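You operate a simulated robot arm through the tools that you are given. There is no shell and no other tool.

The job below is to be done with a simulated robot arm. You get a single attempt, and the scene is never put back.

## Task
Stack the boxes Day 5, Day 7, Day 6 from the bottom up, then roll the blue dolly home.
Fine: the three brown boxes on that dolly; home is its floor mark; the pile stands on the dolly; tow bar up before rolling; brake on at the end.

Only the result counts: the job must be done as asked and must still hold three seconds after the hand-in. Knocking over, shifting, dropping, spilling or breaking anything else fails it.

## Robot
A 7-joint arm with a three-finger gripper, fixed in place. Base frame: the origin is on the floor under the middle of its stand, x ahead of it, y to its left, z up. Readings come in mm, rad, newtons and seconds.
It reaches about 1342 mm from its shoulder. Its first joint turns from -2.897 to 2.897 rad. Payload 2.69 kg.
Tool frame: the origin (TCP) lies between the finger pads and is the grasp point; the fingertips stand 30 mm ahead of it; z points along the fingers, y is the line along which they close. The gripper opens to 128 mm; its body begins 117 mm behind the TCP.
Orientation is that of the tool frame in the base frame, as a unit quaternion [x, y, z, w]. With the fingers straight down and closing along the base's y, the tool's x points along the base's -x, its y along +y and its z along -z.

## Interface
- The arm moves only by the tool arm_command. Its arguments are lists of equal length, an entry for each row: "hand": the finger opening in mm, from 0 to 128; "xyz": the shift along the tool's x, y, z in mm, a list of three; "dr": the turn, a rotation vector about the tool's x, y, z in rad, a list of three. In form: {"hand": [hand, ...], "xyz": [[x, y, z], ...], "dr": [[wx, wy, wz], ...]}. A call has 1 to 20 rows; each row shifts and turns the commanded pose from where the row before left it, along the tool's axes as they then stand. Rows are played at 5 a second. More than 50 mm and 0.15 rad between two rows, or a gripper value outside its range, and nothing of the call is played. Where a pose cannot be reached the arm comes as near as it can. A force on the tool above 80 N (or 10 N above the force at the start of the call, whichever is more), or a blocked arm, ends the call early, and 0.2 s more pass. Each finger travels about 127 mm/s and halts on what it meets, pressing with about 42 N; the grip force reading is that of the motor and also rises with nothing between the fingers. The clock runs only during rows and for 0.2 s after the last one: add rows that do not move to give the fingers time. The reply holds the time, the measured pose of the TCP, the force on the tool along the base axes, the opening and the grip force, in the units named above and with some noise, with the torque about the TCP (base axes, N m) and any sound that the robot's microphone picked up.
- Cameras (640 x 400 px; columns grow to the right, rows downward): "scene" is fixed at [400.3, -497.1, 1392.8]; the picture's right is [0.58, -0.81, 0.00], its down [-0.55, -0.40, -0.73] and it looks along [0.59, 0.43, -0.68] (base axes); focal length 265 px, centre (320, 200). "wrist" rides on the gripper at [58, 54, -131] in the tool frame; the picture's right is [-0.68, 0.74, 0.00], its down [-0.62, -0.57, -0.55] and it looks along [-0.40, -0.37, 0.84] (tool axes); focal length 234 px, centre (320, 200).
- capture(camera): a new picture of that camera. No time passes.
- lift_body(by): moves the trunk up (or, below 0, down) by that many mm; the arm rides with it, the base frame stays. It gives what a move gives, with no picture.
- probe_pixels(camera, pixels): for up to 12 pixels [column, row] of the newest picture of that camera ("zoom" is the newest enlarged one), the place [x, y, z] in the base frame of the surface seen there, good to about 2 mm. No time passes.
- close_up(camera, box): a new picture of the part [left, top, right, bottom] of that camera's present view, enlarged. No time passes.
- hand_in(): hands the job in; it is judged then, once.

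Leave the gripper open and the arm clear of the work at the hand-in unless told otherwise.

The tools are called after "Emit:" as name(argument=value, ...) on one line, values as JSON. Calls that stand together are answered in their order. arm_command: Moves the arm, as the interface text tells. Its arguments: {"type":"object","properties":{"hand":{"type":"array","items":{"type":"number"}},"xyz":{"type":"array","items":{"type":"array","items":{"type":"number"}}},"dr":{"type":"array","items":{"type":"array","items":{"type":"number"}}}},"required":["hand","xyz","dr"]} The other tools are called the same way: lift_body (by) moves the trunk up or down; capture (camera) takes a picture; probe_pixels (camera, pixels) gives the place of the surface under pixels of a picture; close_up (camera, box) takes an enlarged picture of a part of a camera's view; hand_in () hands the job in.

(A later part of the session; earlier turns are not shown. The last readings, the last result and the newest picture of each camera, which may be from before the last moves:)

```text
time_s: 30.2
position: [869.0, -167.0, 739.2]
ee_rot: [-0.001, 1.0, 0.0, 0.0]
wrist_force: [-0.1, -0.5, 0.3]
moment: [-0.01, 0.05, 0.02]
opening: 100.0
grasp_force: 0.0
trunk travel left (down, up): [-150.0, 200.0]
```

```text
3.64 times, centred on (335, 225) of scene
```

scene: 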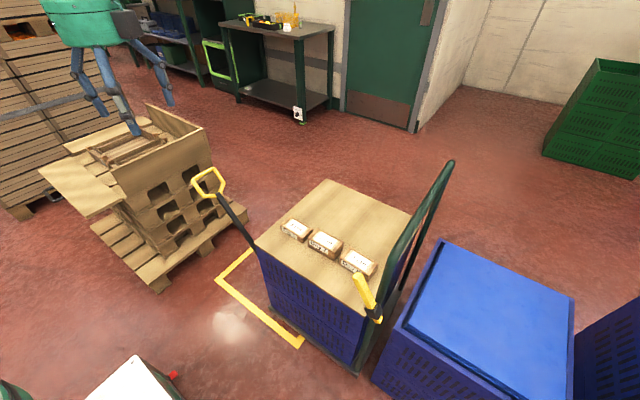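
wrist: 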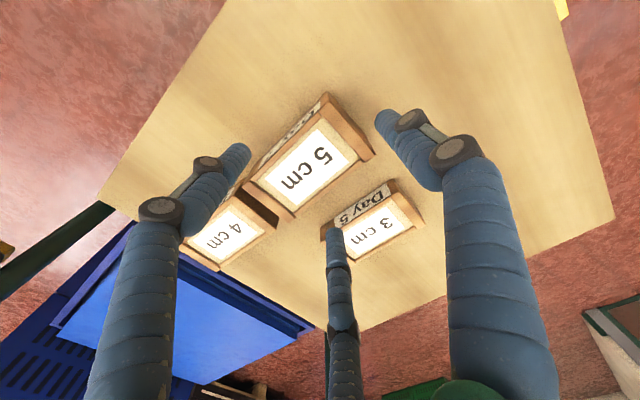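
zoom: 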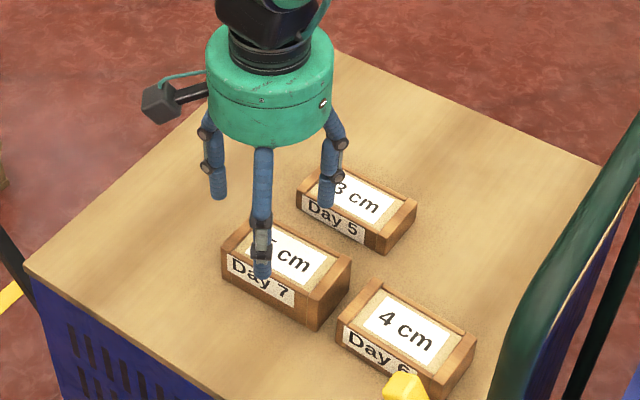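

Well placed over Day 7 and clear of the others. I descend to z≈677 and close in steps.

Emit:
arm_command(hand=[100, 100, 100, 100, 100, 100], xyz=[[0, 0, 20], [0, 0, 20], [0, 0, 13], [0, 0, 9], [0, 0, 0], [0, 0, 0]], dr=[[0, 0, 0], [0, 0, 0], [0, 0, 0], [0, 0, 0], [0, 0, 0], [0, 0, 0]])

Emit:
arm_command(hand=[92, 86, 80, 76, 72, 68, 64, 60, 50, 40, 30], xyz=[[0, 0, 0], [0, 0, 0], [0, 0, 0], [0, 0, 0], [0, 0, 0], [0, 0, 0], [0, 0, 0], [0, 0, 0], [0, 0, 0], [0, 0, 0], [0, 0, 0]], dr=[[0, 0, 0], [0, 0, 0], [0, 0, 0], [0, 0, 0], [0, 0, 0], [0, 0, 0], [0, 0, 0], [0, 0, 0], [0, 0, 0], [0, 0, 0], [0, 0, 0]])

Emit:
arm_command(hand=[30, 30, 30, 30, 30, 30, 30, 30], xyz=[[0, 0, 0], [0, 0, -4], [0, 0, -6], [0, 0, -10], [0, 0, -15], [0, 0, -15], [0, 0, 0], [0, 0, 0]], dr=[[0, 0, 0], [0, 0, 0], [0, 0, 0], [0, 0, 0], [0, 0, 0], [0, 0, 0], [0, 0, 0], [0, 0, 0]])

Emit:
close_up(camera="scene", box=[280, 170, 390, 280])

Emit:
capture(camera="wrist")

```text
time_s: 31.6
position: [869.0, -167.8, 678.4]
ee_rot: [0.0, 1.0, -0.001, 0.0]
wrist_force: [-0.4, -1.0, -0.1]
moment: [0.0, 0.02, -0.02]
opening: 99.6
grasp_force: 0.0
trunk travel left (down, up): [-150.0, 200.0]
```

```text
time_s: 34.0
position: [869.6, -166.9, 678.3]
ee_rot: [0.0, 1.0, 0.0, 0.0]
wrist_force: [1.0, 2.5, 3.9]
moment: [0.07, 0.0, 0.0]
opening: 70.4
grasp_force: 42.0
trunk travel left (down, up): [-150.0, 200.0]
```

```text
time_s: 35.8
position: [869.8, -166.3, 727.9]
ee_rot: [0.001, 1.0, 0.0, 0.0]
wrist_force: [0.5, -0.5, -1.7]
moment: [0.02, 0.03, 0.0]
opening: 70.1
grasp_force: 42.2
trunk travel left (down, up): [-150.0, 200.0]
```

```text
3.64 times, centred on (335, 225) of scene
```

zoom: 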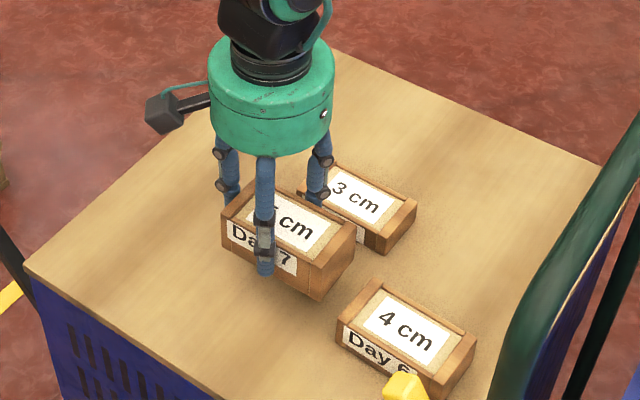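

```text
taken
```

wrist: 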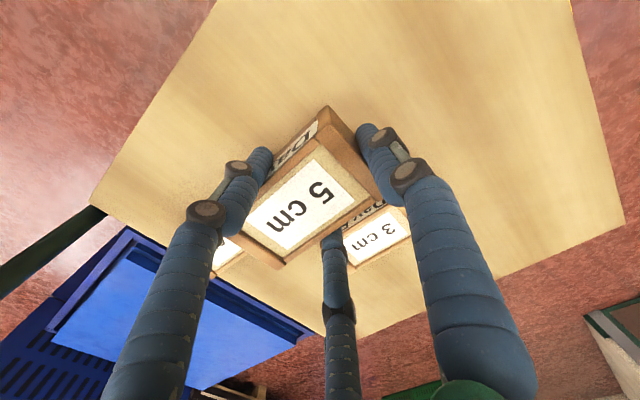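

Day 7 is lifted. I probe its top corners to know its offset and level.

Emit:
probe_pixels(camera="zoom", pixels=[[352, 228], [310, 264], [226, 214], [340, 234], [300, 240], [309, 296], [350, 255]])

Emit:
probe_pixels(camera="wrist", pixels=[[328, 112], [376, 188], [280, 264], [235, 232], [305, 195], [350, 170]])

```text
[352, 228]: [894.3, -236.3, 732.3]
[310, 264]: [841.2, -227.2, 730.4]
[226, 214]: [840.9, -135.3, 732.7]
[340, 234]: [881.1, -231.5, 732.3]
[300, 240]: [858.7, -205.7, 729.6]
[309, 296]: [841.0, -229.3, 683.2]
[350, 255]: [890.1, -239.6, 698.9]
```

```text
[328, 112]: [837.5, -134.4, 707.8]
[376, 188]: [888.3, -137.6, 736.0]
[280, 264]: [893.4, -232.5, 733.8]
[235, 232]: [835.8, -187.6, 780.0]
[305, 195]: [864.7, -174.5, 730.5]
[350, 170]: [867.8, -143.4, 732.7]
```

Level; Day 7's centre is (868.5, −184.5). I raise 30 mm, shift by (+115.5, −6), then lower toward Day 5's top (664), stopping just above.

Emit:
arm_command(hand=[30, 30, 30, 30, 30, 30, 30, 30, 30, 30], xyz=[[0, 0, -15], [0, 0, -15], [-15, -1, 0], [-22, -1.1, 0], [-25, -1.3, 0], [-25, -1.3, 0], [-18, -0.8, 0], [-10.5, -0.5, 0], [0, 0, 0], [0, 0, 0]], dr=[[0, 0, 0], [0, 0, 0], [0, 0, 0], [0, 0, 0], [0, 0, 0], [0, 0, 0], [0, 0, 0], [0, 0, 0], [0, 0, 0], [0, 0, 0]])

Emit:
arm_command(hand=[30, 30, 30, 30, 30, 30], xyz=[[0, 0, 15], [0, 0, 15], [0, 0, 8], [0, 0, 4], [0, 0, 0], [0, 0, 0]], dr=[[0, 0, 0], [0, 0, 0], [0, 0, 0], [0, 0, 0], [0, 0, 0], [0, 0, 0]])

Emit:
close_up(camera="scene", box=[290, 170, 390, 260])

Emit:
capture(camera="wrist")

```text
time_s: 38.0
position: [982.8, -173.5, 758.2]
ee_rot: [0.001, 1.0, 0.0, 0.0]
wrist_force: [-0.4, 1.7, -2.1]
moment: [0.03, 0.0, 0.01]
opening: 70.0
grasp_force: 41.8
trunk travel left (down, up): [-150.0, 200.0]
```

```text
time_s: 39.4
position: [984.6, -172.4, 716.1]
ee_rot: [0.0, 1.0, 0.0, 0.0]
wrist_force: [0.1, -0.7, -2.1]
moment: [0.07, -0.04, 0.0]
opening: 70.1
grasp_force: 42.0
trunk travel left (down, up): [-150.0, 200.0]
```

```text
4.44 times, centred on (340, 215) of scene
```

zoom: 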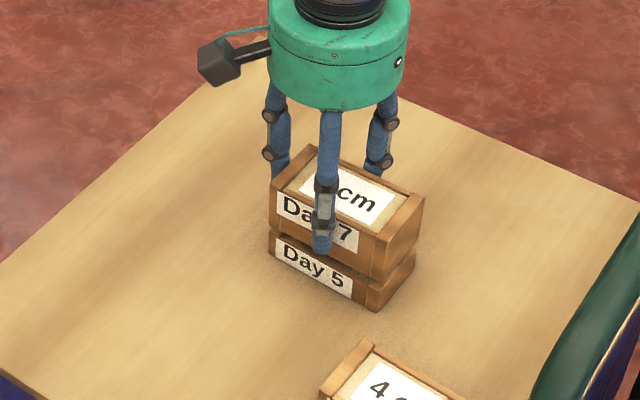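

```text
taken
```

wrist: 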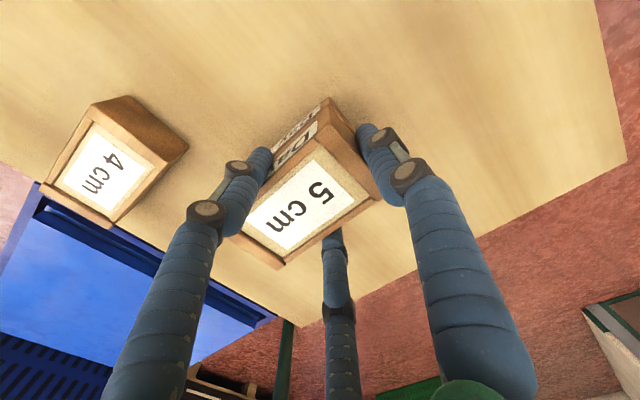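

It looks aligned, about 5 mm above. I probe the faces of both boxes to verify the alignment.

Emit:
probe_pixels(camera="zoom", pixels=[[365, 262], [365, 292], [385, 270], [375, 295], [280, 215], [278, 245], [400, 250], [395, 280], [418, 200], [410, 262]])

```text
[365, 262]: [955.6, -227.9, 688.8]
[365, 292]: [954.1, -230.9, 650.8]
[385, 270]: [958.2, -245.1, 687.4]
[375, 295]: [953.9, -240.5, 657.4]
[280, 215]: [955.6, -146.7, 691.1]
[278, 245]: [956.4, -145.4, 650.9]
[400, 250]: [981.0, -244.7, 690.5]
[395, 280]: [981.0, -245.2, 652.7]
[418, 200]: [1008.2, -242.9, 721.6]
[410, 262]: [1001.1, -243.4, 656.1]
```

Aligned within about 1 mm. I lower 5 mm gently and read the force.

Emit:
arm_command(hand=[30, 30, 30, 30, 30], xyz=[[0, 0, 2], [0, 0, 2], [0, 0, 1], [0, 0, 0], [0, 0, 0]], dr=[[0, 0, 0], [0, 0, 0], [0, 0, 0], [0, 0, 0], [0, 0, 0]])

```text
time_s: 40.6
position: [984.9, -173.9, 712.0]
ee_rot: [0.0, 1.0, 0.0, 0.0]
wrist_force: [-0.2, 0.8, -2.2]
moment: [0.02, -0.01, -0.03]
opening: 69.8
grasp_force: 41.8
trunk travel left (down, up): [-150.0, 200.0]
```

Still hanging free (−2.2 N). Another 1.5 mm.

Emit:
arm_command(hand=[30, 30, 30, 30], xyz=[[0, 0, 0.8], [0, 0, 0.7], [0, 0, 0], [0, 0, 0]], dr=[[0, 0, 0], [0, 0, 0], [0, 0, 0], [0, 0, 0]])

```text
time_s: 41.6
position: [983.9, -172.9, 708.8]
ee_rot: [0.0, 1.0, -0.001, 0.0]
wrist_force: [0.8, 0.9, -2.4]
moment: [0.03, 0.0, 0.01]
opening: 69.9
grasp_force: 41.1
trunk travel left (down, up): [-150.0, 200.0]
```

Not yet in contact. I go on in 1 mm steps.

Emit:
arm_command(hand=[30, 30, 30, 30], xyz=[[0, 0, 0.7], [0, 0, 0.7], [0, 0, 0], [0, 0, 0]], dr=[[0, 0, 0], [0, 0, 0], [0, 0, 0], [0, 0, 0]])

Emit:
close_up(camera="scene", box=[310, 190, 370, 250])

```text
time_s: 42.6
position: [985.0, -173.7, 708.9]
ee_rot: [0.0, 1.0, 0.0, 0.0]
wrist_force: [0.2, -0.9, 3.6]
moment: [-0.12, 0.0, -0.02]
opening: 70.0
grasp_force: 42.1
trunk travel left (down, up): [-150.0, 200.0]
```

```text
6.67 times, centred on (340, 220) of scene
```

zoom: 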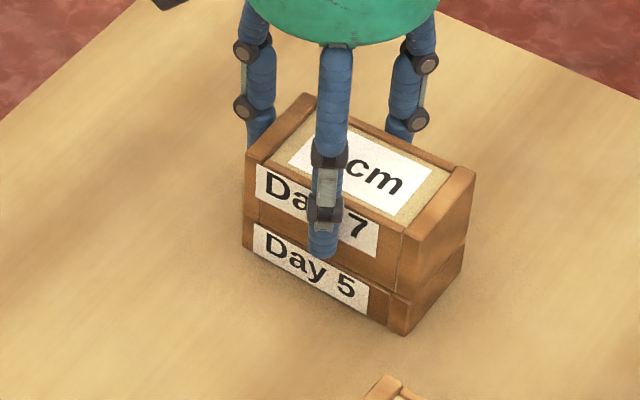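

Contact now (+3.6 N), and Day 7 sits squarely on Day 5. I open slowly and rise.

Emit:
arm_command(hand=[72, 75, 80, 86, 92, 100, 100], xyz=[[0, 0, 0], [0, 0, 0], [0, 0, 0], [0, 0, 0], [0, 0, 0], [0, 0, 0], [0, 0, 0]], dr=[[0, 0, 0], [0, 0, 0], [0, 0, 0], [0, 0, 0], [0, 0, 0], [0, 0, 0], [0, 0, 0]])

Emit:
arm_command(hand=[100, 100, 100, 100], xyz=[[0, 0, -15], [0, 0, -25], [0, 0, -30], [0, 0, -30]], dr=[[0, 0, 0], [0, 0, 0], [0, 0, 0], [0, 0, 0]])

Emit:
close_up(camera="scene", box=[300, 190, 400, 280])

Emit:
capture(camera="wrist")

```text
time_s: 44.2
position: [984.5, -172.5, 707.5]
ee_rot: [0.0, 1.0, 0.0, 0.0]
wrist_force: [-0.6, 0.2, -0.1]
moment: [0.04, 0.04, 0.0]
opening: 100.0
grasp_force: 0.1
trunk travel left (down, up): [-150.0, 200.0]
```

```text
time_s: 45.2
position: [982.5, -171.9, 807.1]
ee_rot: [0.0, 1.0, 0.0, -0.001]
wrist_force: [0.2, -0.6, 0.1]
moment: [-0.04, -0.02, -0.01]
opening: 100.2
grasp_force: 0.0
trunk travel left (down, up): [-150.0, 200.0]
```

```text
4.44 times, centred on (350, 235) of scene
```

zoom: 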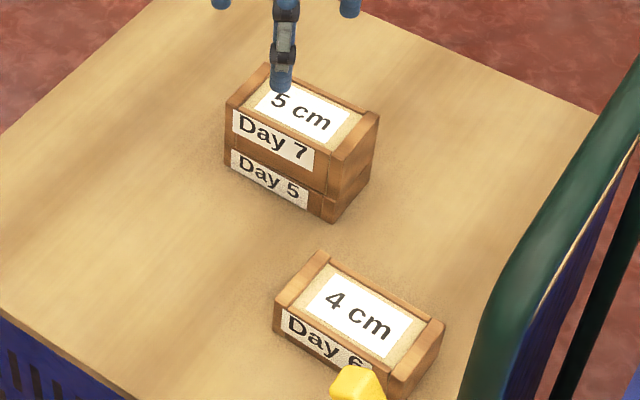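

```text
taken
```

wrist: 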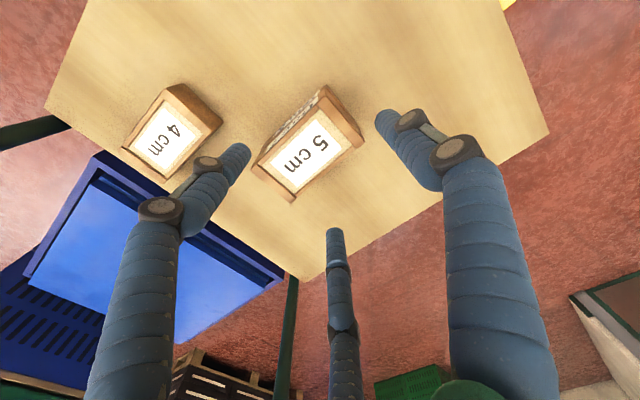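

I probe the pile's top corners (Day 7) and Day 6's corners.

Emit:
probe_pixels(camera="zoom", pixels=[[266, 66], [376, 115], [331, 155], [228, 106], [322, 254], [442, 324], [395, 368], [278, 300], [350, 310]])

Emit:
probe_pixels(camera="wrist", pixels=[[360, 139], [294, 196], [256, 168], [324, 90], [188, 91], [219, 122], [163, 180], [126, 146]])

```text
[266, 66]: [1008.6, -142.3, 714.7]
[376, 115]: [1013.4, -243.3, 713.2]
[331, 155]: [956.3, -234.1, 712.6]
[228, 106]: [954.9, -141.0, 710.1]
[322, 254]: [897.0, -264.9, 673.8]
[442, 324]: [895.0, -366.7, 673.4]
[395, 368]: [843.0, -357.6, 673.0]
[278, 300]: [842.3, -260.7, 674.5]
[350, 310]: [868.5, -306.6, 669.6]
```

```text
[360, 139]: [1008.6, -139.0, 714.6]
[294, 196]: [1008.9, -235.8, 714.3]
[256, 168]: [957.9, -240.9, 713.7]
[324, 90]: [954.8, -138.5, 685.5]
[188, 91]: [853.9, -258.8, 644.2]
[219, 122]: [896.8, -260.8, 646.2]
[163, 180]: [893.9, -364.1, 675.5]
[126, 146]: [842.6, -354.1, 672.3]
```

Pile so far: Day 7 centred at (983.5, −190.5), top 714. Day 6: centre (869.5, −312), top 673. I move to TCP (869.5, −294.5, 735) and check clearance to the brake lever and push handle.

Emit:
arm_command(hand=[100, 100, 100, 100, 100, 100, 100, 100, 100, 100], xyz=[[20, -21, 0], [23, -24.4, 0], [26, -27.5, 0], [26, -27.5, 0], [20, -21.3, 0], [0, 0, 25], [0, 0, 25], [0, 0, 20], [0, 0, 0], [0, 0, 0]], dr=[[0, 0, 0], [0, 0, 0], [0, 0, 0], [0, 0, 0], [0, 0, 0], [0, 0, 0], [0, 0, 0], [0, 0, 0], [0, 0, 0], [0, 0, 0]])

Emit:
capture(camera="scene")

Emit:
capture(camera="wrist")

```text
time_s: 47.4
position: [871.1, -294.1, 738.5]
ee_rot: [0.0, 1.0, 0.0, -0.001]
wrist_force: [0.3, -0.4, 0.8]
moment: [0.0, 0.03, 0.02]
opening: 100.0
grasp_force: 0.0
trunk travel left (down, up): [-150.0, 200.0]
```

```text
taken
```

scene: 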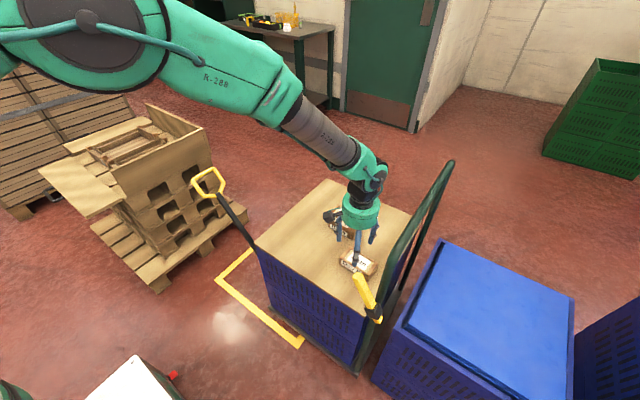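

```text
taken
```

wrist: 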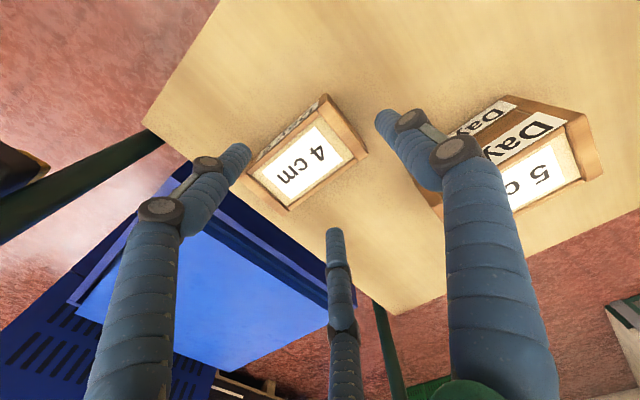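

Clear of lever and handle. I descend to z≈670, close, and lift.

Emit:
arm_command(hand=[100, 100, 100, 100, 100, 100], xyz=[[0, 0, 20], [0, 0, 20], [0, 0, 15], [0, 0, 12], [0, 0, 0], [0, 0, 0]], dr=[[0, 0, 0], [0, 0, 0], [0, 0, 0], [0, 0, 0], [0, 0, 0], [0, 0, 0]])

Emit:
arm_command(hand=[92, 86, 80, 76, 72, 68, 64, 60, 50, 40, 30], xyz=[[0, 0, 0], [0, 0, 0], [0, 0, 0], [0, 0, 0], [0, 0, 0], [0, 0, 0], [0, 0, 0], [0, 0, 0], [0, 0, 0], [0, 0, 0], [0, 0, 0]], dr=[[0, 0, 0], [0, 0, 0], [0, 0, 0], [0, 0, 0], [0, 0, 0], [0, 0, 0], [0, 0, 0], [0, 0, 0], [0, 0, 0], [0, 0, 0], [0, 0, 0]])

Emit:
arm_command(hand=[30, 30, 30, 30, 30, 30, 30, 30], xyz=[[0, 0, 0], [0, 0, -4], [0, 0, -6], [0, 0, -10], [0, 0, -15], [0, 0, -15], [0, 0, 0], [0, 0, 0]], dr=[[0, 0, 0], [0, 0, 0], [0, 0, 0], [0, 0, 0], [0, 0, 0], [0, 0, 0], [0, 0, 0], [0, 0, 0]])

Emit:
close_up(camera="scene", box=[300, 190, 400, 290])

Emit:
capture(camera="wrist")

```text
time_s: 48.8
position: [869.9, -293.4, 670.1]
ee_rot: [0.0, 1.0, 0.0, 0.0]
wrist_force: [-0.1, 0.3, 0.3]
moment: [-0.01, 0.02, -0.02]
opening: 100.3
grasp_force: 0.0
trunk travel left (down, up): [-150.0, 200.0]
```

```text
time_s: 51.2
position: [870.1, -294.2, 669.0]
ee_rot: [0.0, 1.0, 0.0, 0.0]
wrist_force: [0.2, -1.2, 2.2]
moment: [0.03, 0.0, -0.07]
opening: 70.0
grasp_force: 30.3
trunk travel left (down, up): [-150.0, 200.0]
```

```text
time_s: 53.0
position: [869.1, -294.3, 720.2]
ee_rot: [0.0, 1.0, 0.0, 0.0]
wrist_force: [-0.2, 0.0, -0.9]
moment: [0.02, 0.0, 0.01]
opening: 70.0
grasp_force: 29.8
trunk travel left (down, up): [-150.0, 200.0]
```

```text
4.00 times, centred on (350, 240) of scene
```

zoom: 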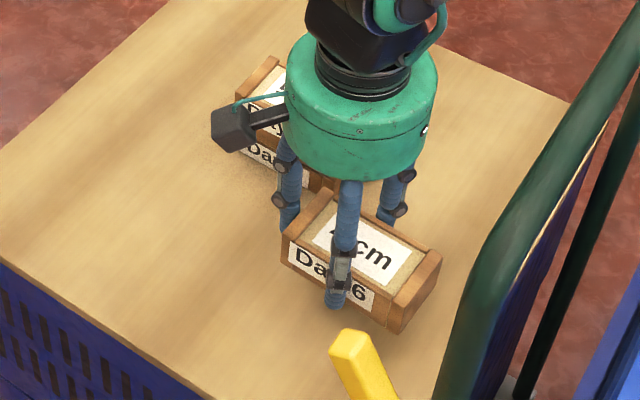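

```text
taken
```

wrist: 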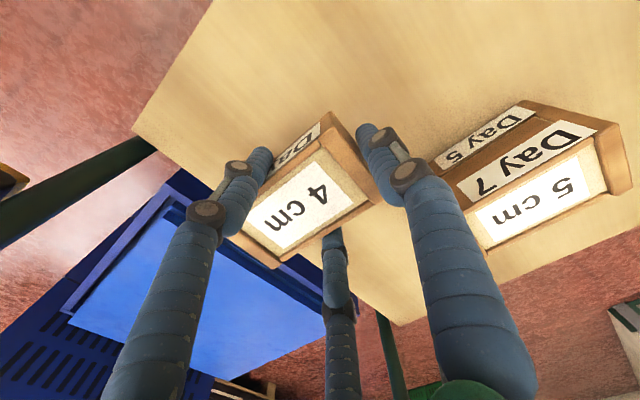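

Lifted. The grip reading is lower (30 N, thumb seemingly not touching), so I check the level by probing Day 6's corners.

Emit:
probe_pixels(camera="zoom", pixels=[[330, 192], [440, 254], [390, 298], [286, 242], [365, 250], [425, 262], [388, 325], [436, 280]])

Emit:
probe_pixels(camera="wrist", pixels=[[372, 197], [276, 265], [325, 120], [305, 205], [360, 190], [265, 255]])

```text
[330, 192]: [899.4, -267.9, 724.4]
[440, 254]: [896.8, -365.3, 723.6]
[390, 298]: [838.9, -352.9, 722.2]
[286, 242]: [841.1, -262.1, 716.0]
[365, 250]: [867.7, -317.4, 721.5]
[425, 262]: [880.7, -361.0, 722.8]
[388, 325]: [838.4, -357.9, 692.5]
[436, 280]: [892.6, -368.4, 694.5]
```

```text
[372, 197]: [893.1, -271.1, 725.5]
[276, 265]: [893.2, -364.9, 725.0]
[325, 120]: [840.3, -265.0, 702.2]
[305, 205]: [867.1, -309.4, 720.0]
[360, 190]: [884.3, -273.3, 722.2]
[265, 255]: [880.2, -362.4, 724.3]
```

Level, top at 724. I raise 50 mm, shift by (+114.3, +122) slowly to above the pile (TCP ≈ (983.5, −172.5, 770)).

Emit:
arm_command(hand=[30, 30, 30, 30, 30, 30, 30, 30, 30, 30, 30, 30, 30, 30], xyz=[[0, 0, -10], [0, 0, -20], [0, 0, -20], [0, 0, 0], [-8, 9, 0], [-15, 16, 0], [-20, 21, 0], [-22, 23, 0], [-20, 22, 0], [-15, 16, 0], [-9.3, 10, 0], [-5, 5, 0], [0, 0, 0], [0, 0, 0]], dr=[[0, 0, 0], [0, 0, 0], [0, 0, 0], [0, 0, 0], [0, 0, 0], [0, 0, 0], [0, 0, 0], [0, 0, 0], [0, 0, 0], [0, 0, 0], [0, 0, 0], [0, 0, 0], [0, 0, 0], [0, 0, 0]])

Emit:
arm_command(hand=[30, 30, 30, 30, 30], xyz=[[0, 0, 6], [0, 0, 6], [0, 0, 3], [0, 0, 0], [0, 0, 0]], dr=[[0, 0, 0], [0, 0, 0], [0, 0, 0], [0, 0, 0], [0, 0, 0]])

Emit:
close_up(camera="scene", box=[300, 160, 380, 250])

Emit:
capture(camera="wrist")

```text
time_s: 56.0
position: [983.5, -174.1, 770.6]
ee_rot: [0.0, 1.0, 0.0, 0.0]
wrist_force: [0.2, 0.4, -1.4]
moment: [0.05, 0.01, -0.04]
opening: 70.4
grasp_force: 29.7
trunk travel left (down, up): [-150.0, 200.0]
```

```text
time_s: 57.2
position: [984.8, -173.0, 755.4]
ee_rot: [0.0, 1.0, 0.0, 0.0]
wrist_force: [0.3, -0.7, -1.5]
moment: [0.04, -0.01, 0.01]
opening: 70.0
grasp_force: 29.7
trunk travel left (down, up): [-150.0, 200.0]
```

```text
4.44 times, centred on (340, 205) of scene
```

zoom: 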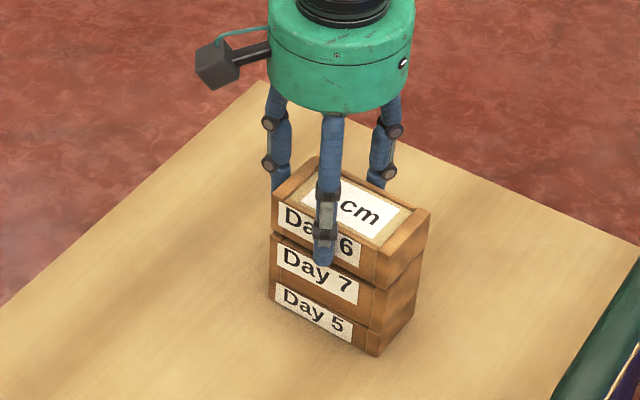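

```text
taken
```

wrist: 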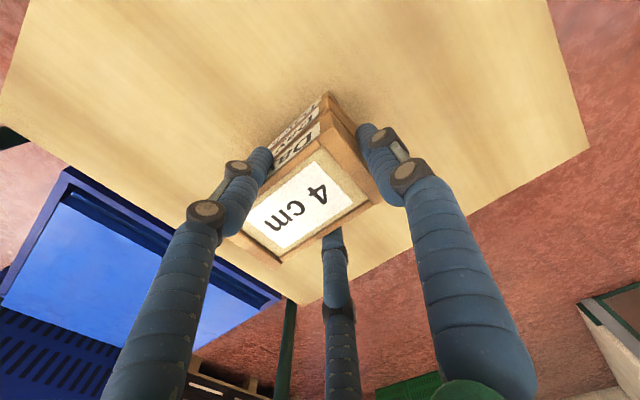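

Day 6 hovers over the pile. I probe the faces to verify alignment before lowering.

Emit:
probe_pixels(camera="zoom", pixels=[[368, 265], [368, 300], [368, 335], [405, 255], [400, 295], [395, 330], [282, 220], [278, 255], [420, 240], [412, 280]])

```text
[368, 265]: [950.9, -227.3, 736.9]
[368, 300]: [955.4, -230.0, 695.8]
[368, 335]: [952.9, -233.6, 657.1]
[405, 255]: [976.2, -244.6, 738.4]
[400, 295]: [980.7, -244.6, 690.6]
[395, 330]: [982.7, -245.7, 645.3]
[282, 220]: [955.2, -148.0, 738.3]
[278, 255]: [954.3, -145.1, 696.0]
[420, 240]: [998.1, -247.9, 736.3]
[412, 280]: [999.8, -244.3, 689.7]
```

Aligned within about 2 mm. I lower in small steps until the force changes.

Emit:
arm_command(hand=[30, 30, 30, 30, 30], xyz=[[0, 0, 1.5], [0, 0, 1], [0, 0, 0.7], [0, 0, 0], [0, 0, 0]], dr=[[0, 0, 0], [0, 0, 0], [0, 0, 0], [0, 0, 0], [0, 0, 0]])

Emit:
arm_command(hand=[30, 30, 30, 30], xyz=[[0, 0, 0.7], [0, 0, 0.5], [0, 0, 0], [0, 0, 0]], dr=[[0, 0, 0], [0, 0, 0], [0, 0, 0], [0, 0, 0]])

```text
time_s: 58.4
position: [983.2, -172.3, 752.3]
ee_rot: [0.0, 1.0, 0.0, 0.0]
wrist_force: [0.8, 0.4, -1.6]
moment: [0.01, 0.02, -0.02]
opening: 69.8
grasp_force: 29.9
trunk travel left (down, up): [-150.0, 200.0]
```

```text
time_s: 59.4
position: [983.9, -174.0, 751.5]
ee_rot: [0.0, 1.0, 0.0, 0.0]
wrist_force: [0.1, -0.4, -1.7]
moment: [0.03, -0.01, 0.0]
opening: 70.0
grasp_force: 30.6
trunk travel left (down, up): [-150.0, 200.0]
```

Still hanging. I continue.

Emit:
arm_command(hand=[30, 30, 30, 30], xyz=[[0, 0, 0.7], [0, 0, 0.5], [0, 0, 0], [0, 0, 0]], dr=[[0, 0, 0], [0, 0, 0], [0, 0, 0], [0, 0, 0]])

```text
time_s: 60.4
position: [984.2, -172.1, 749.9]
ee_rot: [0.001, 1.0, 0.0, 0.0]
wrist_force: [0.1, 0.1, -1.5]
moment: [0.03, -0.03, -0.02]
opening: 70.0
grasp_force: 30.6
trunk travel left (down, up): [-150.0, 200.0]
```

Emit:
arm_command(hand=[30, 30, 30, 30], xyz=[[0, 0, 0.7], [0, 0, 0.5], [0, 0, 0], [0, 0, 0]], dr=[[0, 0, 0], [0, 0, 0], [0, 0, 0], [0, 0, 0]])

Emit:
close_up(camera="scene", box=[310, 180, 370, 240])

```text
time_s: 61.4
position: [983.5, -173.0, 750.3]
ee_rot: [0.0, 1.0, 0.0, 0.001]
wrist_force: [-0.4, 1.8, 6.2]
moment: [-0.07, 0.02, -0.05]
opening: 70.1
grasp_force: 30.1
trunk travel left (down, up): [-150.0, 200.0]
```

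```text
6.67 times, centred on (340, 210) of scene
```

zoom: 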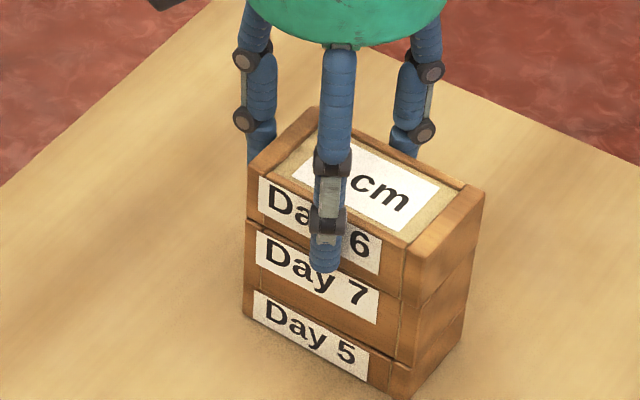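

Contact (+6.2 N) and the pile looks square. I open gently and rise clear.

Emit:
arm_command(hand=[71, 73, 76, 80, 86, 92, 100, 100], xyz=[[0, 0, 0], [0, 0, 0], [0, 0, 0], [0, 0, 0], [0, 0, 0], [0, 0, 0], [0, 0, 0], [0, 0, 0]], dr=[[0, 0, 0], [0, 0, 0], [0, 0, 0], [0, 0, 0], [0, 0, 0], [0, 0, 0], [0, 0, 0], [0, 0, 0]])

Emit:
arm_command(hand=[100, 100, 100, 100, 100], xyz=[[0, 0, -15], [0, 0, -25], [0, 0, -40], [0, 0, -45], [0, 0, -45]], dr=[[0, 0, 0], [0, 0, 0], [0, 0, 0], [0, 0, 0], [0, 0, 0]])

Emit:
close_up(camera="scene", box=[300, 170, 380, 250])

Emit:
capture(camera="scene")

Emit:
capture(camera="wrist")

```text
time_s: 63.2
position: [983.2, -172.6, 747.9]
ee_rot: [0.0, 1.0, 0.0, 0.0]
wrist_force: [-0.5, -1.0, -0.2]
moment: [0.0, -0.02, -0.03]
opening: 99.9
grasp_force: 0.0
trunk travel left (down, up): [-150.0, 200.0]
```

```text
time_s: 64.4
position: [983.8, -172.2, 920.5]
ee_rot: [0.0, 1.0, 0.0, 0.0]
wrist_force: [-0.5, 0.0, -1.0]
moment: [0.02, 0.0, -0.03]
opening: 100.5
grasp_force: 0.0
trunk travel left (down, up): [-150.0, 200.0]
```

```text
5.00 times, centred on (340, 210) of scene
```

zoom: 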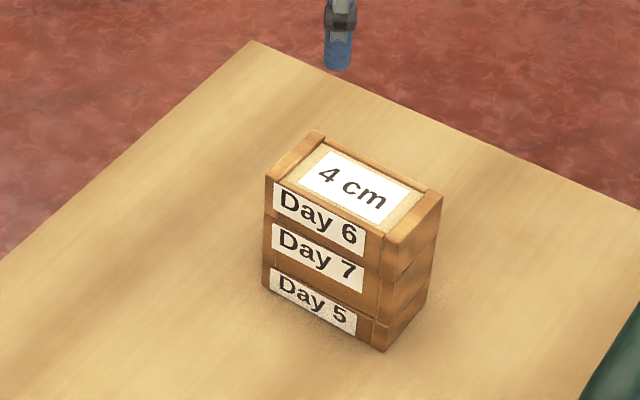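

```text
taken
```

scene: 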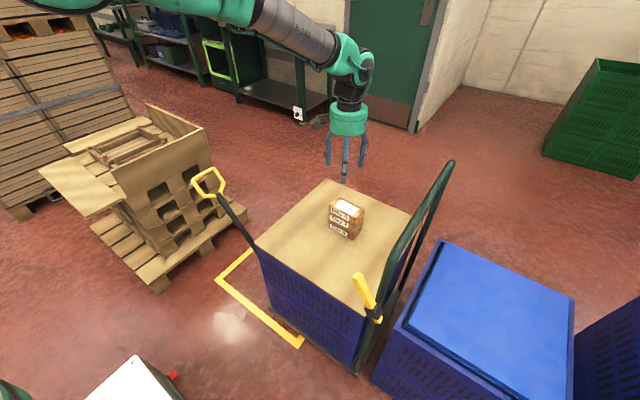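

```text
taken
```

wrist: 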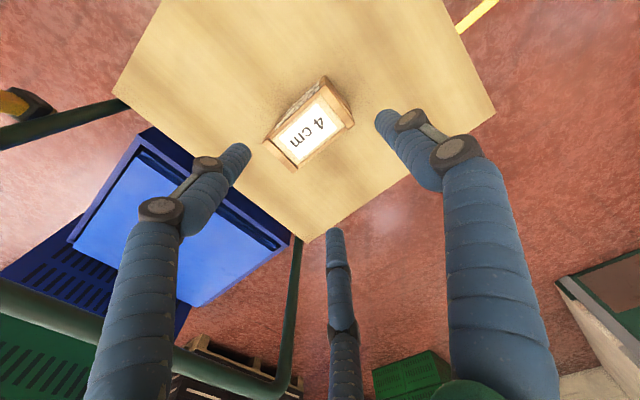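

The pile Day 5 / Day 7 / Day 6 stands square. Now the tow bar: I look closely at it and its hinge from the scene camera.

Emit:
close_up(camera="scene", box=[185, 160, 285, 270])

Emit:
probe_pixels(camera="zoom", pixels=[[170, 95], [215, 155], [250, 48], [297, 100], [285, 140], [275, 150], [300, 190], [330, 240], [360, 285], [390, 330], [405, 355], [420, 370]])

```text
3.64 times, centred on (235, 215) of scene
```

zoom: 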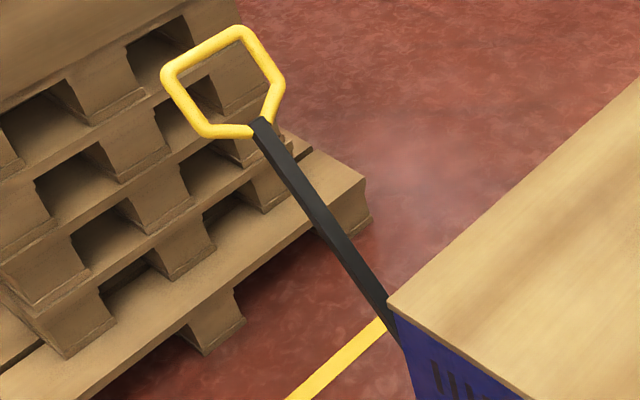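

```text
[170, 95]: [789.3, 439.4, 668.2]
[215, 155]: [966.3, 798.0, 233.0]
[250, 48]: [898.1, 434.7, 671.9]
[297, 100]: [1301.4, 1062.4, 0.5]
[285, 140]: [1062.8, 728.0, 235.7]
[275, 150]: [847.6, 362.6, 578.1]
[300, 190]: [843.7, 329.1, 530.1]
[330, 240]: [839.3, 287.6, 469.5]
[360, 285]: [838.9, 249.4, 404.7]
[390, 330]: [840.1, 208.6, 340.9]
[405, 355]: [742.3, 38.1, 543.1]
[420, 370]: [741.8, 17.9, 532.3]
```

The tow bar runs in the plane x≈850, leaning about 33° toward +y (e.g. (844,329,530), (840,209,341)). I'll push it up from its +y side with closed fingers held horizontally (pointing +x) at z≈500, below the loop. First I travel to about (600, 350, 950), away from everything.

Emit:
arm_command(hand=[80, 60, 40, 20, 20, 20, 20, 20, 20, 20, 20, 20, 20, 20, 20, 20], xyz=[[12, 17, -5], [24, 33, -5], [26, 35, -5], [26, 35, -5], [26, 35, -5], [26, 35, -5], [26, 35, 0], [26, 35, 0], [26, 35, 0], [26, 35, 0], [26, 35, 0], [26, 35, 0], [26, 35, 0], [26, 35, 0], [24, 33, 0], [12, 19, 0]], dr=[[0, 0, 0], [0, 0, 0], [0, 0, 0], [0, 0, 0], [0, 0, 0], [0, 0, 0], [0, 0, 0], [0, 0, 0], [0, 0, 0], [0, 0, 0], [0, 0, 0], [0, 0, 0], [0, 0, 0], [0, 0, 0], [0, 0, 0], [0, 0, 0]])

Emit:
capture(camera="wrist")

```text
time_s: 67.8
position: [599.6, 348.7, 947.7]
ee_rot: [0.0, 1.0, 0.0, 0.0]
wrist_force: [0.2, 0.2, -0.6]
moment: [-0.03, -0.01, -0.01]
opening: 20.3
grasp_force: 0.1
trunk travel left (down, up): [-150.0, 200.0]
```

```text
taken
```

wrist: 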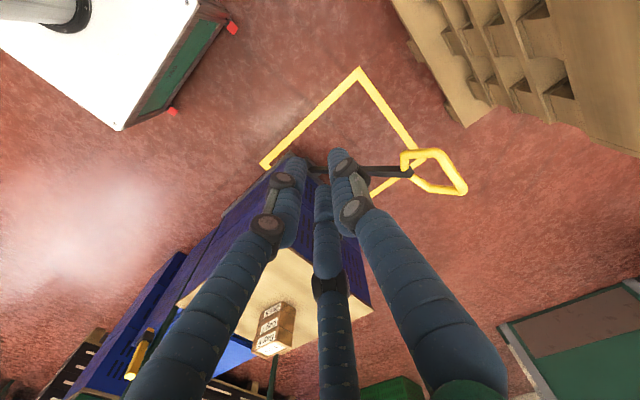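

Now I turn the gripper to point along +x (−90° about tool y).

Emit:
arm_command(hand=[20, 20, 20, 20, 20, 20, 20, 20, 20, 20, 20], xyz=[[0, 0, 0], [0, 0, 0], [0, 0, 0], [0, 0, 0], [0, 0, 0], [0, 0, 0], [0, 0, 0], [0, 0, 0], [0, 0, 0], [0, 0, 0], [0, 0, 0]], dr=[[0, -0.15, 0], [0, -0.15, 0], [0, -0.15, 0], [0, -0.15, 0], [0, -0.15, 0], [0, -0.15, 0], [0, -0.15, 0], [0, -0.15, 0], [0, -0.15, 0], [0, -0.15, 0], [0, -0.0708, 0]])

Emit:
capture(camera="scene")

Emit:
capture(camera="wrist")

```text
time_s: 70.2
position: [600.7, 350.6, 948.8]
ee_rot: [0.001, 0.707, 0.0, 0.708]
wrist_force: [0.3, 0.2, 0.9]
moment: [-0.03, 0.04, 0.0]
opening: 19.9
grasp_force: 0.1
trunk travel left (down, up): [-150.0, 200.0]
```

```text
taken
```

scene: 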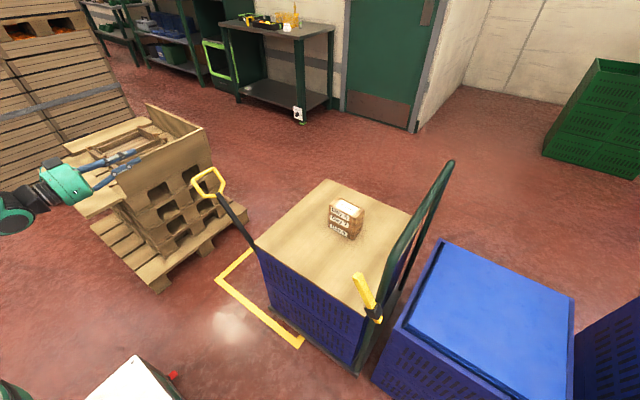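

```text
taken
```

wrist: 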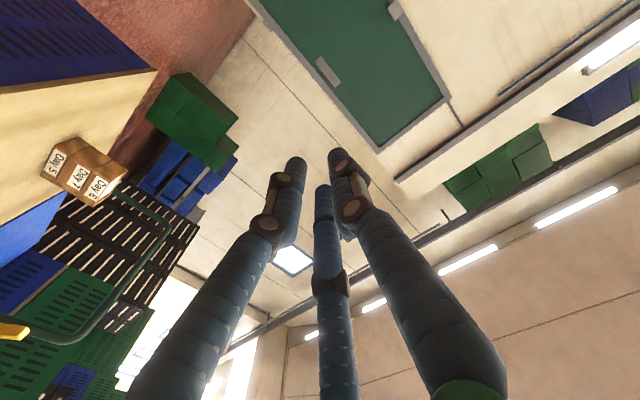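

Horizontal. I probe the pallet pile's nearest corners for clearance, then descend.

Emit:
probe_pixels(camera="scene", pixels=[[92, 228], [156, 288], [40, 170], [90, 215], [120, 205], [160, 255], [245, 212], [150, 370], [205, 130]])

Emit:
arm_command(hand=[20, 20, 20, 20, 20, 20, 20, 20, 20, 20], xyz=[[44.9, 5, 0], [44.9, 5, 0], [44.9, 5, 0], [44.9, 5, 0], [44.9, 5, 0], [44.9, 5, 0], [44.9, 5, 0], [44.9, 5, 0], [44.9, 5, 0], [44.9, 5, 0]], dr=[[0, 0, 0], [0, 0, 0], [0, 0, 0], [0, 0, 0], [0, 0, 0], [0, 0, 0], [0, 0, 0], [0, 0, 0], [0, 0, 0], [0, 0, 0]])

Emit:
capture(camera="scene")

Emit:
capture(camera="wrist")

```text
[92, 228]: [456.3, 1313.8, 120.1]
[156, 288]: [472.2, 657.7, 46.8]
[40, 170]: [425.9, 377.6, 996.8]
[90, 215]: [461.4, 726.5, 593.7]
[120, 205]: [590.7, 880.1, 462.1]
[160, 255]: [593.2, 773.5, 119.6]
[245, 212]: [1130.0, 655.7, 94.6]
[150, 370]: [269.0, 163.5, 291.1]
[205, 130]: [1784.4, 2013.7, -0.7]
```

```text
time_s: 72.4
position: [599.2, 399.7, 502.0]
ee_rot: [0.001, 0.707, 0.001, 0.707]
wrist_force: [0.3, 0.6, 0.7]
moment: [0.03, 0.09, -0.08]
opening: 20.0
grasp_force: 0.1
trunk travel left (down, up): [-150.0, 200.0]
```

```text
taken
```

scene: 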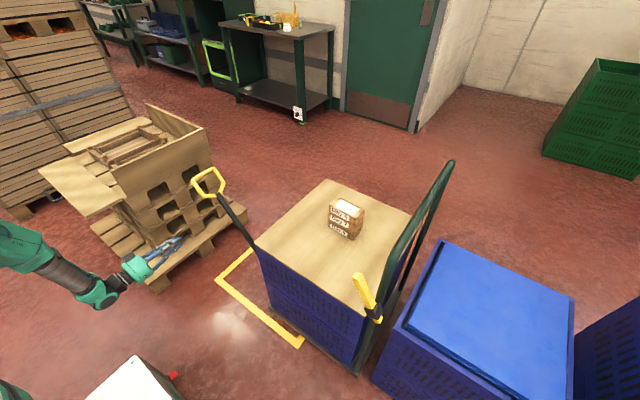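

```text
taken
```

wrist: 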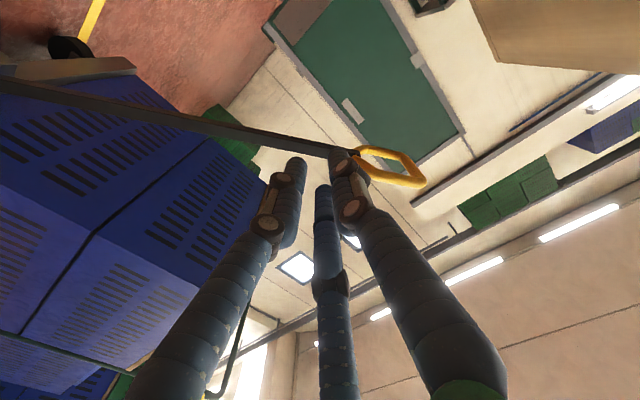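

I see the tow bar crossing the wrist view from (0,80) to (340,150) and the loop beyond. I probe along the bar and its foot for geometry.

Emit:
close_up(camera="wrist", box=[0, 0, 200, 150])

Emit:
probe_pixels(camera="wrist", pixels=[[20, 88], [100, 108], [100, 104], [200, 127], [300, 147], [330, 152], [70, 48], [62, 40], [85, 50], [100, 68], [20, 68], [10, 55]])

```text
2.67 times, centred on (100, 75) of wrist
```

zoom: 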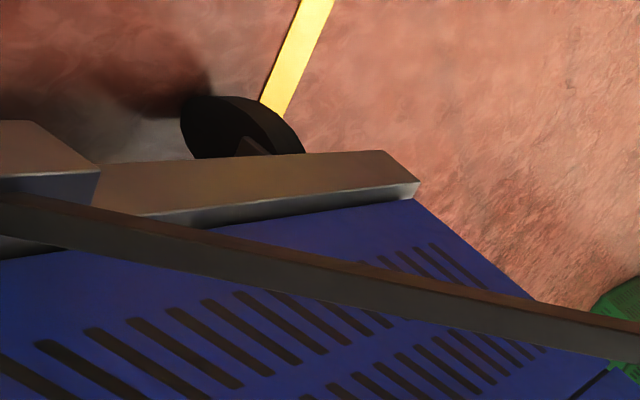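

```text
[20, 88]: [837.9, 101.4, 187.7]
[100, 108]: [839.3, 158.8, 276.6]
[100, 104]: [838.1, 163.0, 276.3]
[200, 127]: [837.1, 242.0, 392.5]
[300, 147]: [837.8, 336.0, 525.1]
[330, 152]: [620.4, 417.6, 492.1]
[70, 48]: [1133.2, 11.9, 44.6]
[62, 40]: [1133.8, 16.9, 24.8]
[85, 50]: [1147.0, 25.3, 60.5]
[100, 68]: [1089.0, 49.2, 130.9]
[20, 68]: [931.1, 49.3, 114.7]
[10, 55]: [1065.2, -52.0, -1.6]
```

The bar's line is y ≈ 101 + 0.695·(z − 188), faces x 838–862; at z=500 its +y side is at y≈333. I advance to x=850 at y=400, clear of the bar and below the loop.

Emit:
arm_command(hand=[10, 10, 10, 10, 10, 10, 10, 10], xyz=[[0, 0, 25], [0, 0, 40], [0, 0, 45], [0, 0, 45], [0, 0, 45], [0, 0, 35], [0, 0, 16], [0, 0, 0]], dr=[[0, 0, 0], [0, 0, 0], [0, 0, 0], [0, 0, 0], [0, 0, 0], [0, 0, 0], [0, 0, 0], [0, 0, 0]])

Emit:
close_up(camera="scene", box=[120, 140, 320, 300])

Emit:
capture(camera="wrist")

```text
time_s: 74.2
position: [850.6, 398.9, 499.0]
ee_rot: [0.0, 0.707, 0.0, 0.707]
wrist_force: [0.0, 0.7, -0.1]
moment: [-0.01, 0.05, 0.0]
opening: 9.9
grasp_force: 0.1
trunk travel left (down, up): [-150.0, 200.0]
```

```text
2.50 times, centred on (220, 220) of scene
```

zoom: 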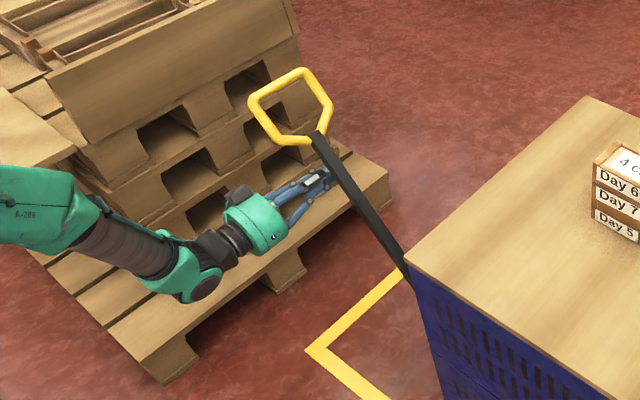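

```text
taken
```

wrist: 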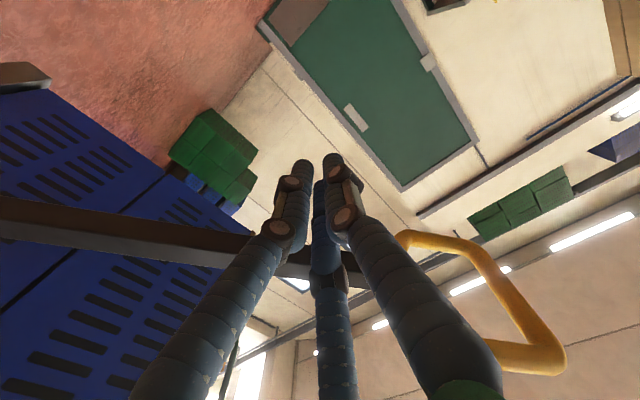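

The closed fingers are behind (+y of) the bar. I move −y in small steps to make contact.

Emit:
arm_command(hand=[10, 10, 10, 10, 10, 10], xyz=[[0, -15, 0], [0, -15, 0], [0, -10, 0], [0, -8, 0], [0, -8, 0], [0, 0, 0]], dr=[[0, 0, 0], [0, 0, 0], [0, 0, 0], [0, 0, 0], [0, 0, 0], [0, 0, 0]])

Emit:
arm_command(hand=[10, 10, 10, 10, 10], xyz=[[0, -8, 0], [0, -8, 0], [0, -8, 0], [0, -8, 0], [0, 0, 0]], dr=[[0, 0, 0], [0, 0, 0], [0, 0, 0], [0, 0, 0], [0, 0, 0]])

Emit:
close_up(camera="scene", box=[120, 140, 320, 300])

```text
time_s: 75.6
position: [849.7, 341.3, 499.7]
ee_rot: [-0.001, 0.708, 0.0, 0.706]
wrist_force: [-0.2, 1.7, -1.5]
moment: [-0.04, -0.02, -0.04]
opening: 8.6
grasp_force: 0.2
trunk travel left (down, up): [-150.0, 200.0]
```

```text
time_s: 76.8
position: [851.9, 311.8, 500.3]
ee_rot: [-0.001, 0.707, 0.001, 0.707]
wrist_force: [1.0, 2.5, -0.3]
moment: [-0.07, 0.03, -0.05]
opening: 9.0
grasp_force: 0.0
trunk travel left (down, up): [-150.0, 200.0]
```

```text
2.50 times, centred on (220, 220) of scene
```

zoom: 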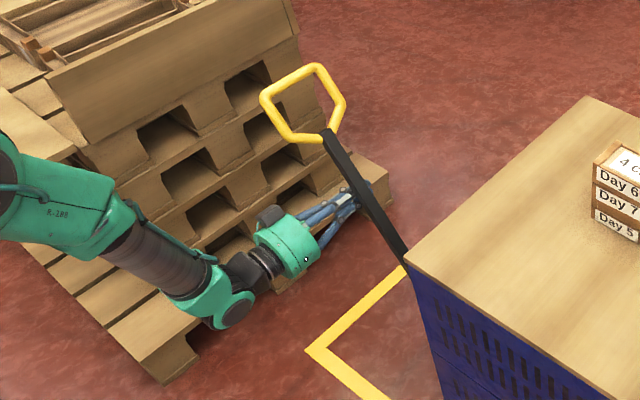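

The bar moves with only ~2.5 N. I keep pushing −y.

Emit:
arm_command(hand=[10, 10, 10, 10, 10, 10, 10, 10, 10, 10, 10], xyz=[[0, -10, 0], [0, -10, 0], [0, -10, 0], [0, -10, 0], [0, -10, 0], [0, -10, 0], [0, -10, 0], [0, -10, 0], [0, -10, 0], [0, -10, 0], [0, 0, 0]], dr=[[0, 0, 0], [0, 0, 0], [0, 0, 0], [0, 0, 0], [0, 0, 0], [0, 0, 0], [0, 0, 0], [0, 0, 0], [0, 0, 0], [0, 0, 0], [0, 0, 0]])

Emit:
close_up(camera="scene", box=[150, 140, 370, 320])

Emit:
capture(camera="wrist")

```text
time_s: 79.2
position: [851.1, 209.9, 498.8]
ee_rot: [0.0, 0.708, 0.0, 0.706]
wrist_force: [-0.5, 0.6, 0.0]
moment: [0.0, 0.01, -0.03]
opening: 9.8
grasp_force: 0.1
trunk travel left (down, up): [-150.0, 200.0]
```

```text
2.22 times, centred on (260, 230) of scene
```

zoom: 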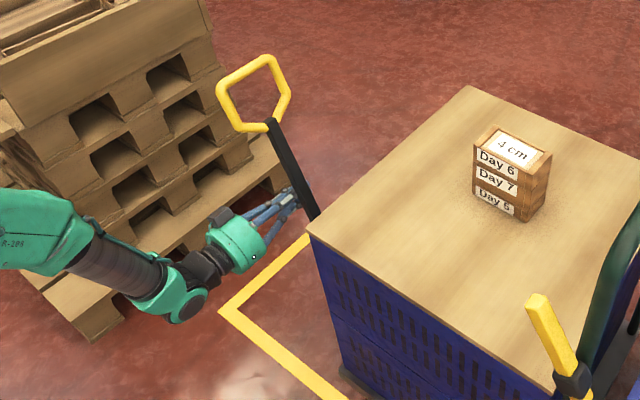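

```text
taken
```

wrist: 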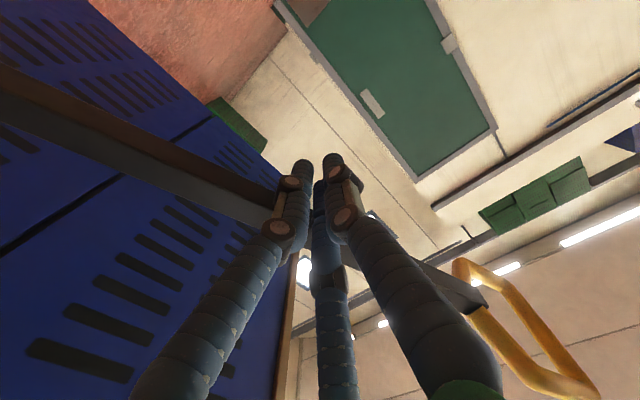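

The bar follows. I probe it to get its present angle.

Emit:
probe_pixels(camera="zoom", pixels=[[272, 128], [282, 150], [293, 170], [308, 200], [313, 212], [258, 58], [225, 88]])

```text
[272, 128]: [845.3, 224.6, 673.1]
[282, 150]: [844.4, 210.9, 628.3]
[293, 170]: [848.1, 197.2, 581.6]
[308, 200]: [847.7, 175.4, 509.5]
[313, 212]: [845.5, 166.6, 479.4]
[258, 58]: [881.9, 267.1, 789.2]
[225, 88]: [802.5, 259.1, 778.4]
```

The bar is now 17° from vertical (hinge ≈ (850, 63, 132)). I push further to TCP y≈130.

Emit:
arm_command(hand=[10, 10, 10, 10, 10, 10, 10, 10, 10], xyz=[[0, -10, 0], [0, -10, 0], [0, -10, 0], [0, -10, 0], [0, -10, 0], [0, -10, 0], [0, -10, 0], [0, -8, 0], [0, 0, 0]], dr=[[0, 0, 0], [0, 0, 0], [0, 0, 0], [0, 0, 0], [0, 0, 0], [0, 0, 0], [0, 0, 0], [0, 0, 0], [0, 0, 0]])

Emit:
close_up(camera="scene", box=[190, 120, 350, 280])

Emit:
capture(camera="wrist")

```text
time_s: 81.2
position: [859.1, 156.4, 499.8]
ee_rot: [-0.002, 0.708, -0.01, 0.706]
wrist_force: [-0.3, 1.4, -0.3]
moment: [-0.01, -0.03, -0.04]
opening: 9.5
grasp_force: 0.0
out of reach, approached as far as the arm can: row 5, 6, 7, 8
trunk travel left (down, up): [-150.0, 200.0]
```

```text
2.50 times, centred on (270, 200) of scene
```

zoom: 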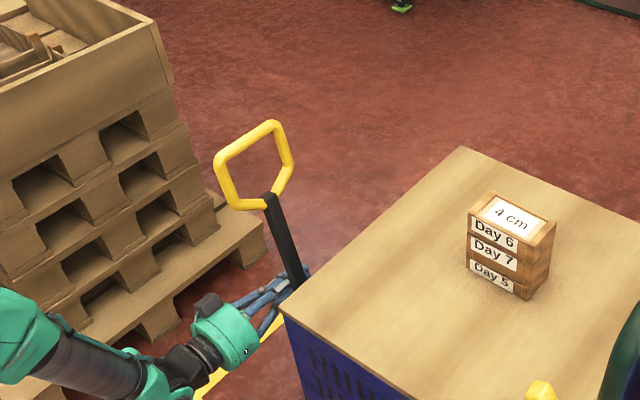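

```text
taken
```

wrist: 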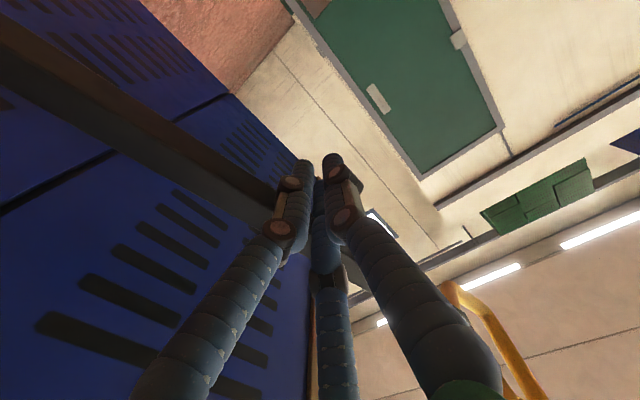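

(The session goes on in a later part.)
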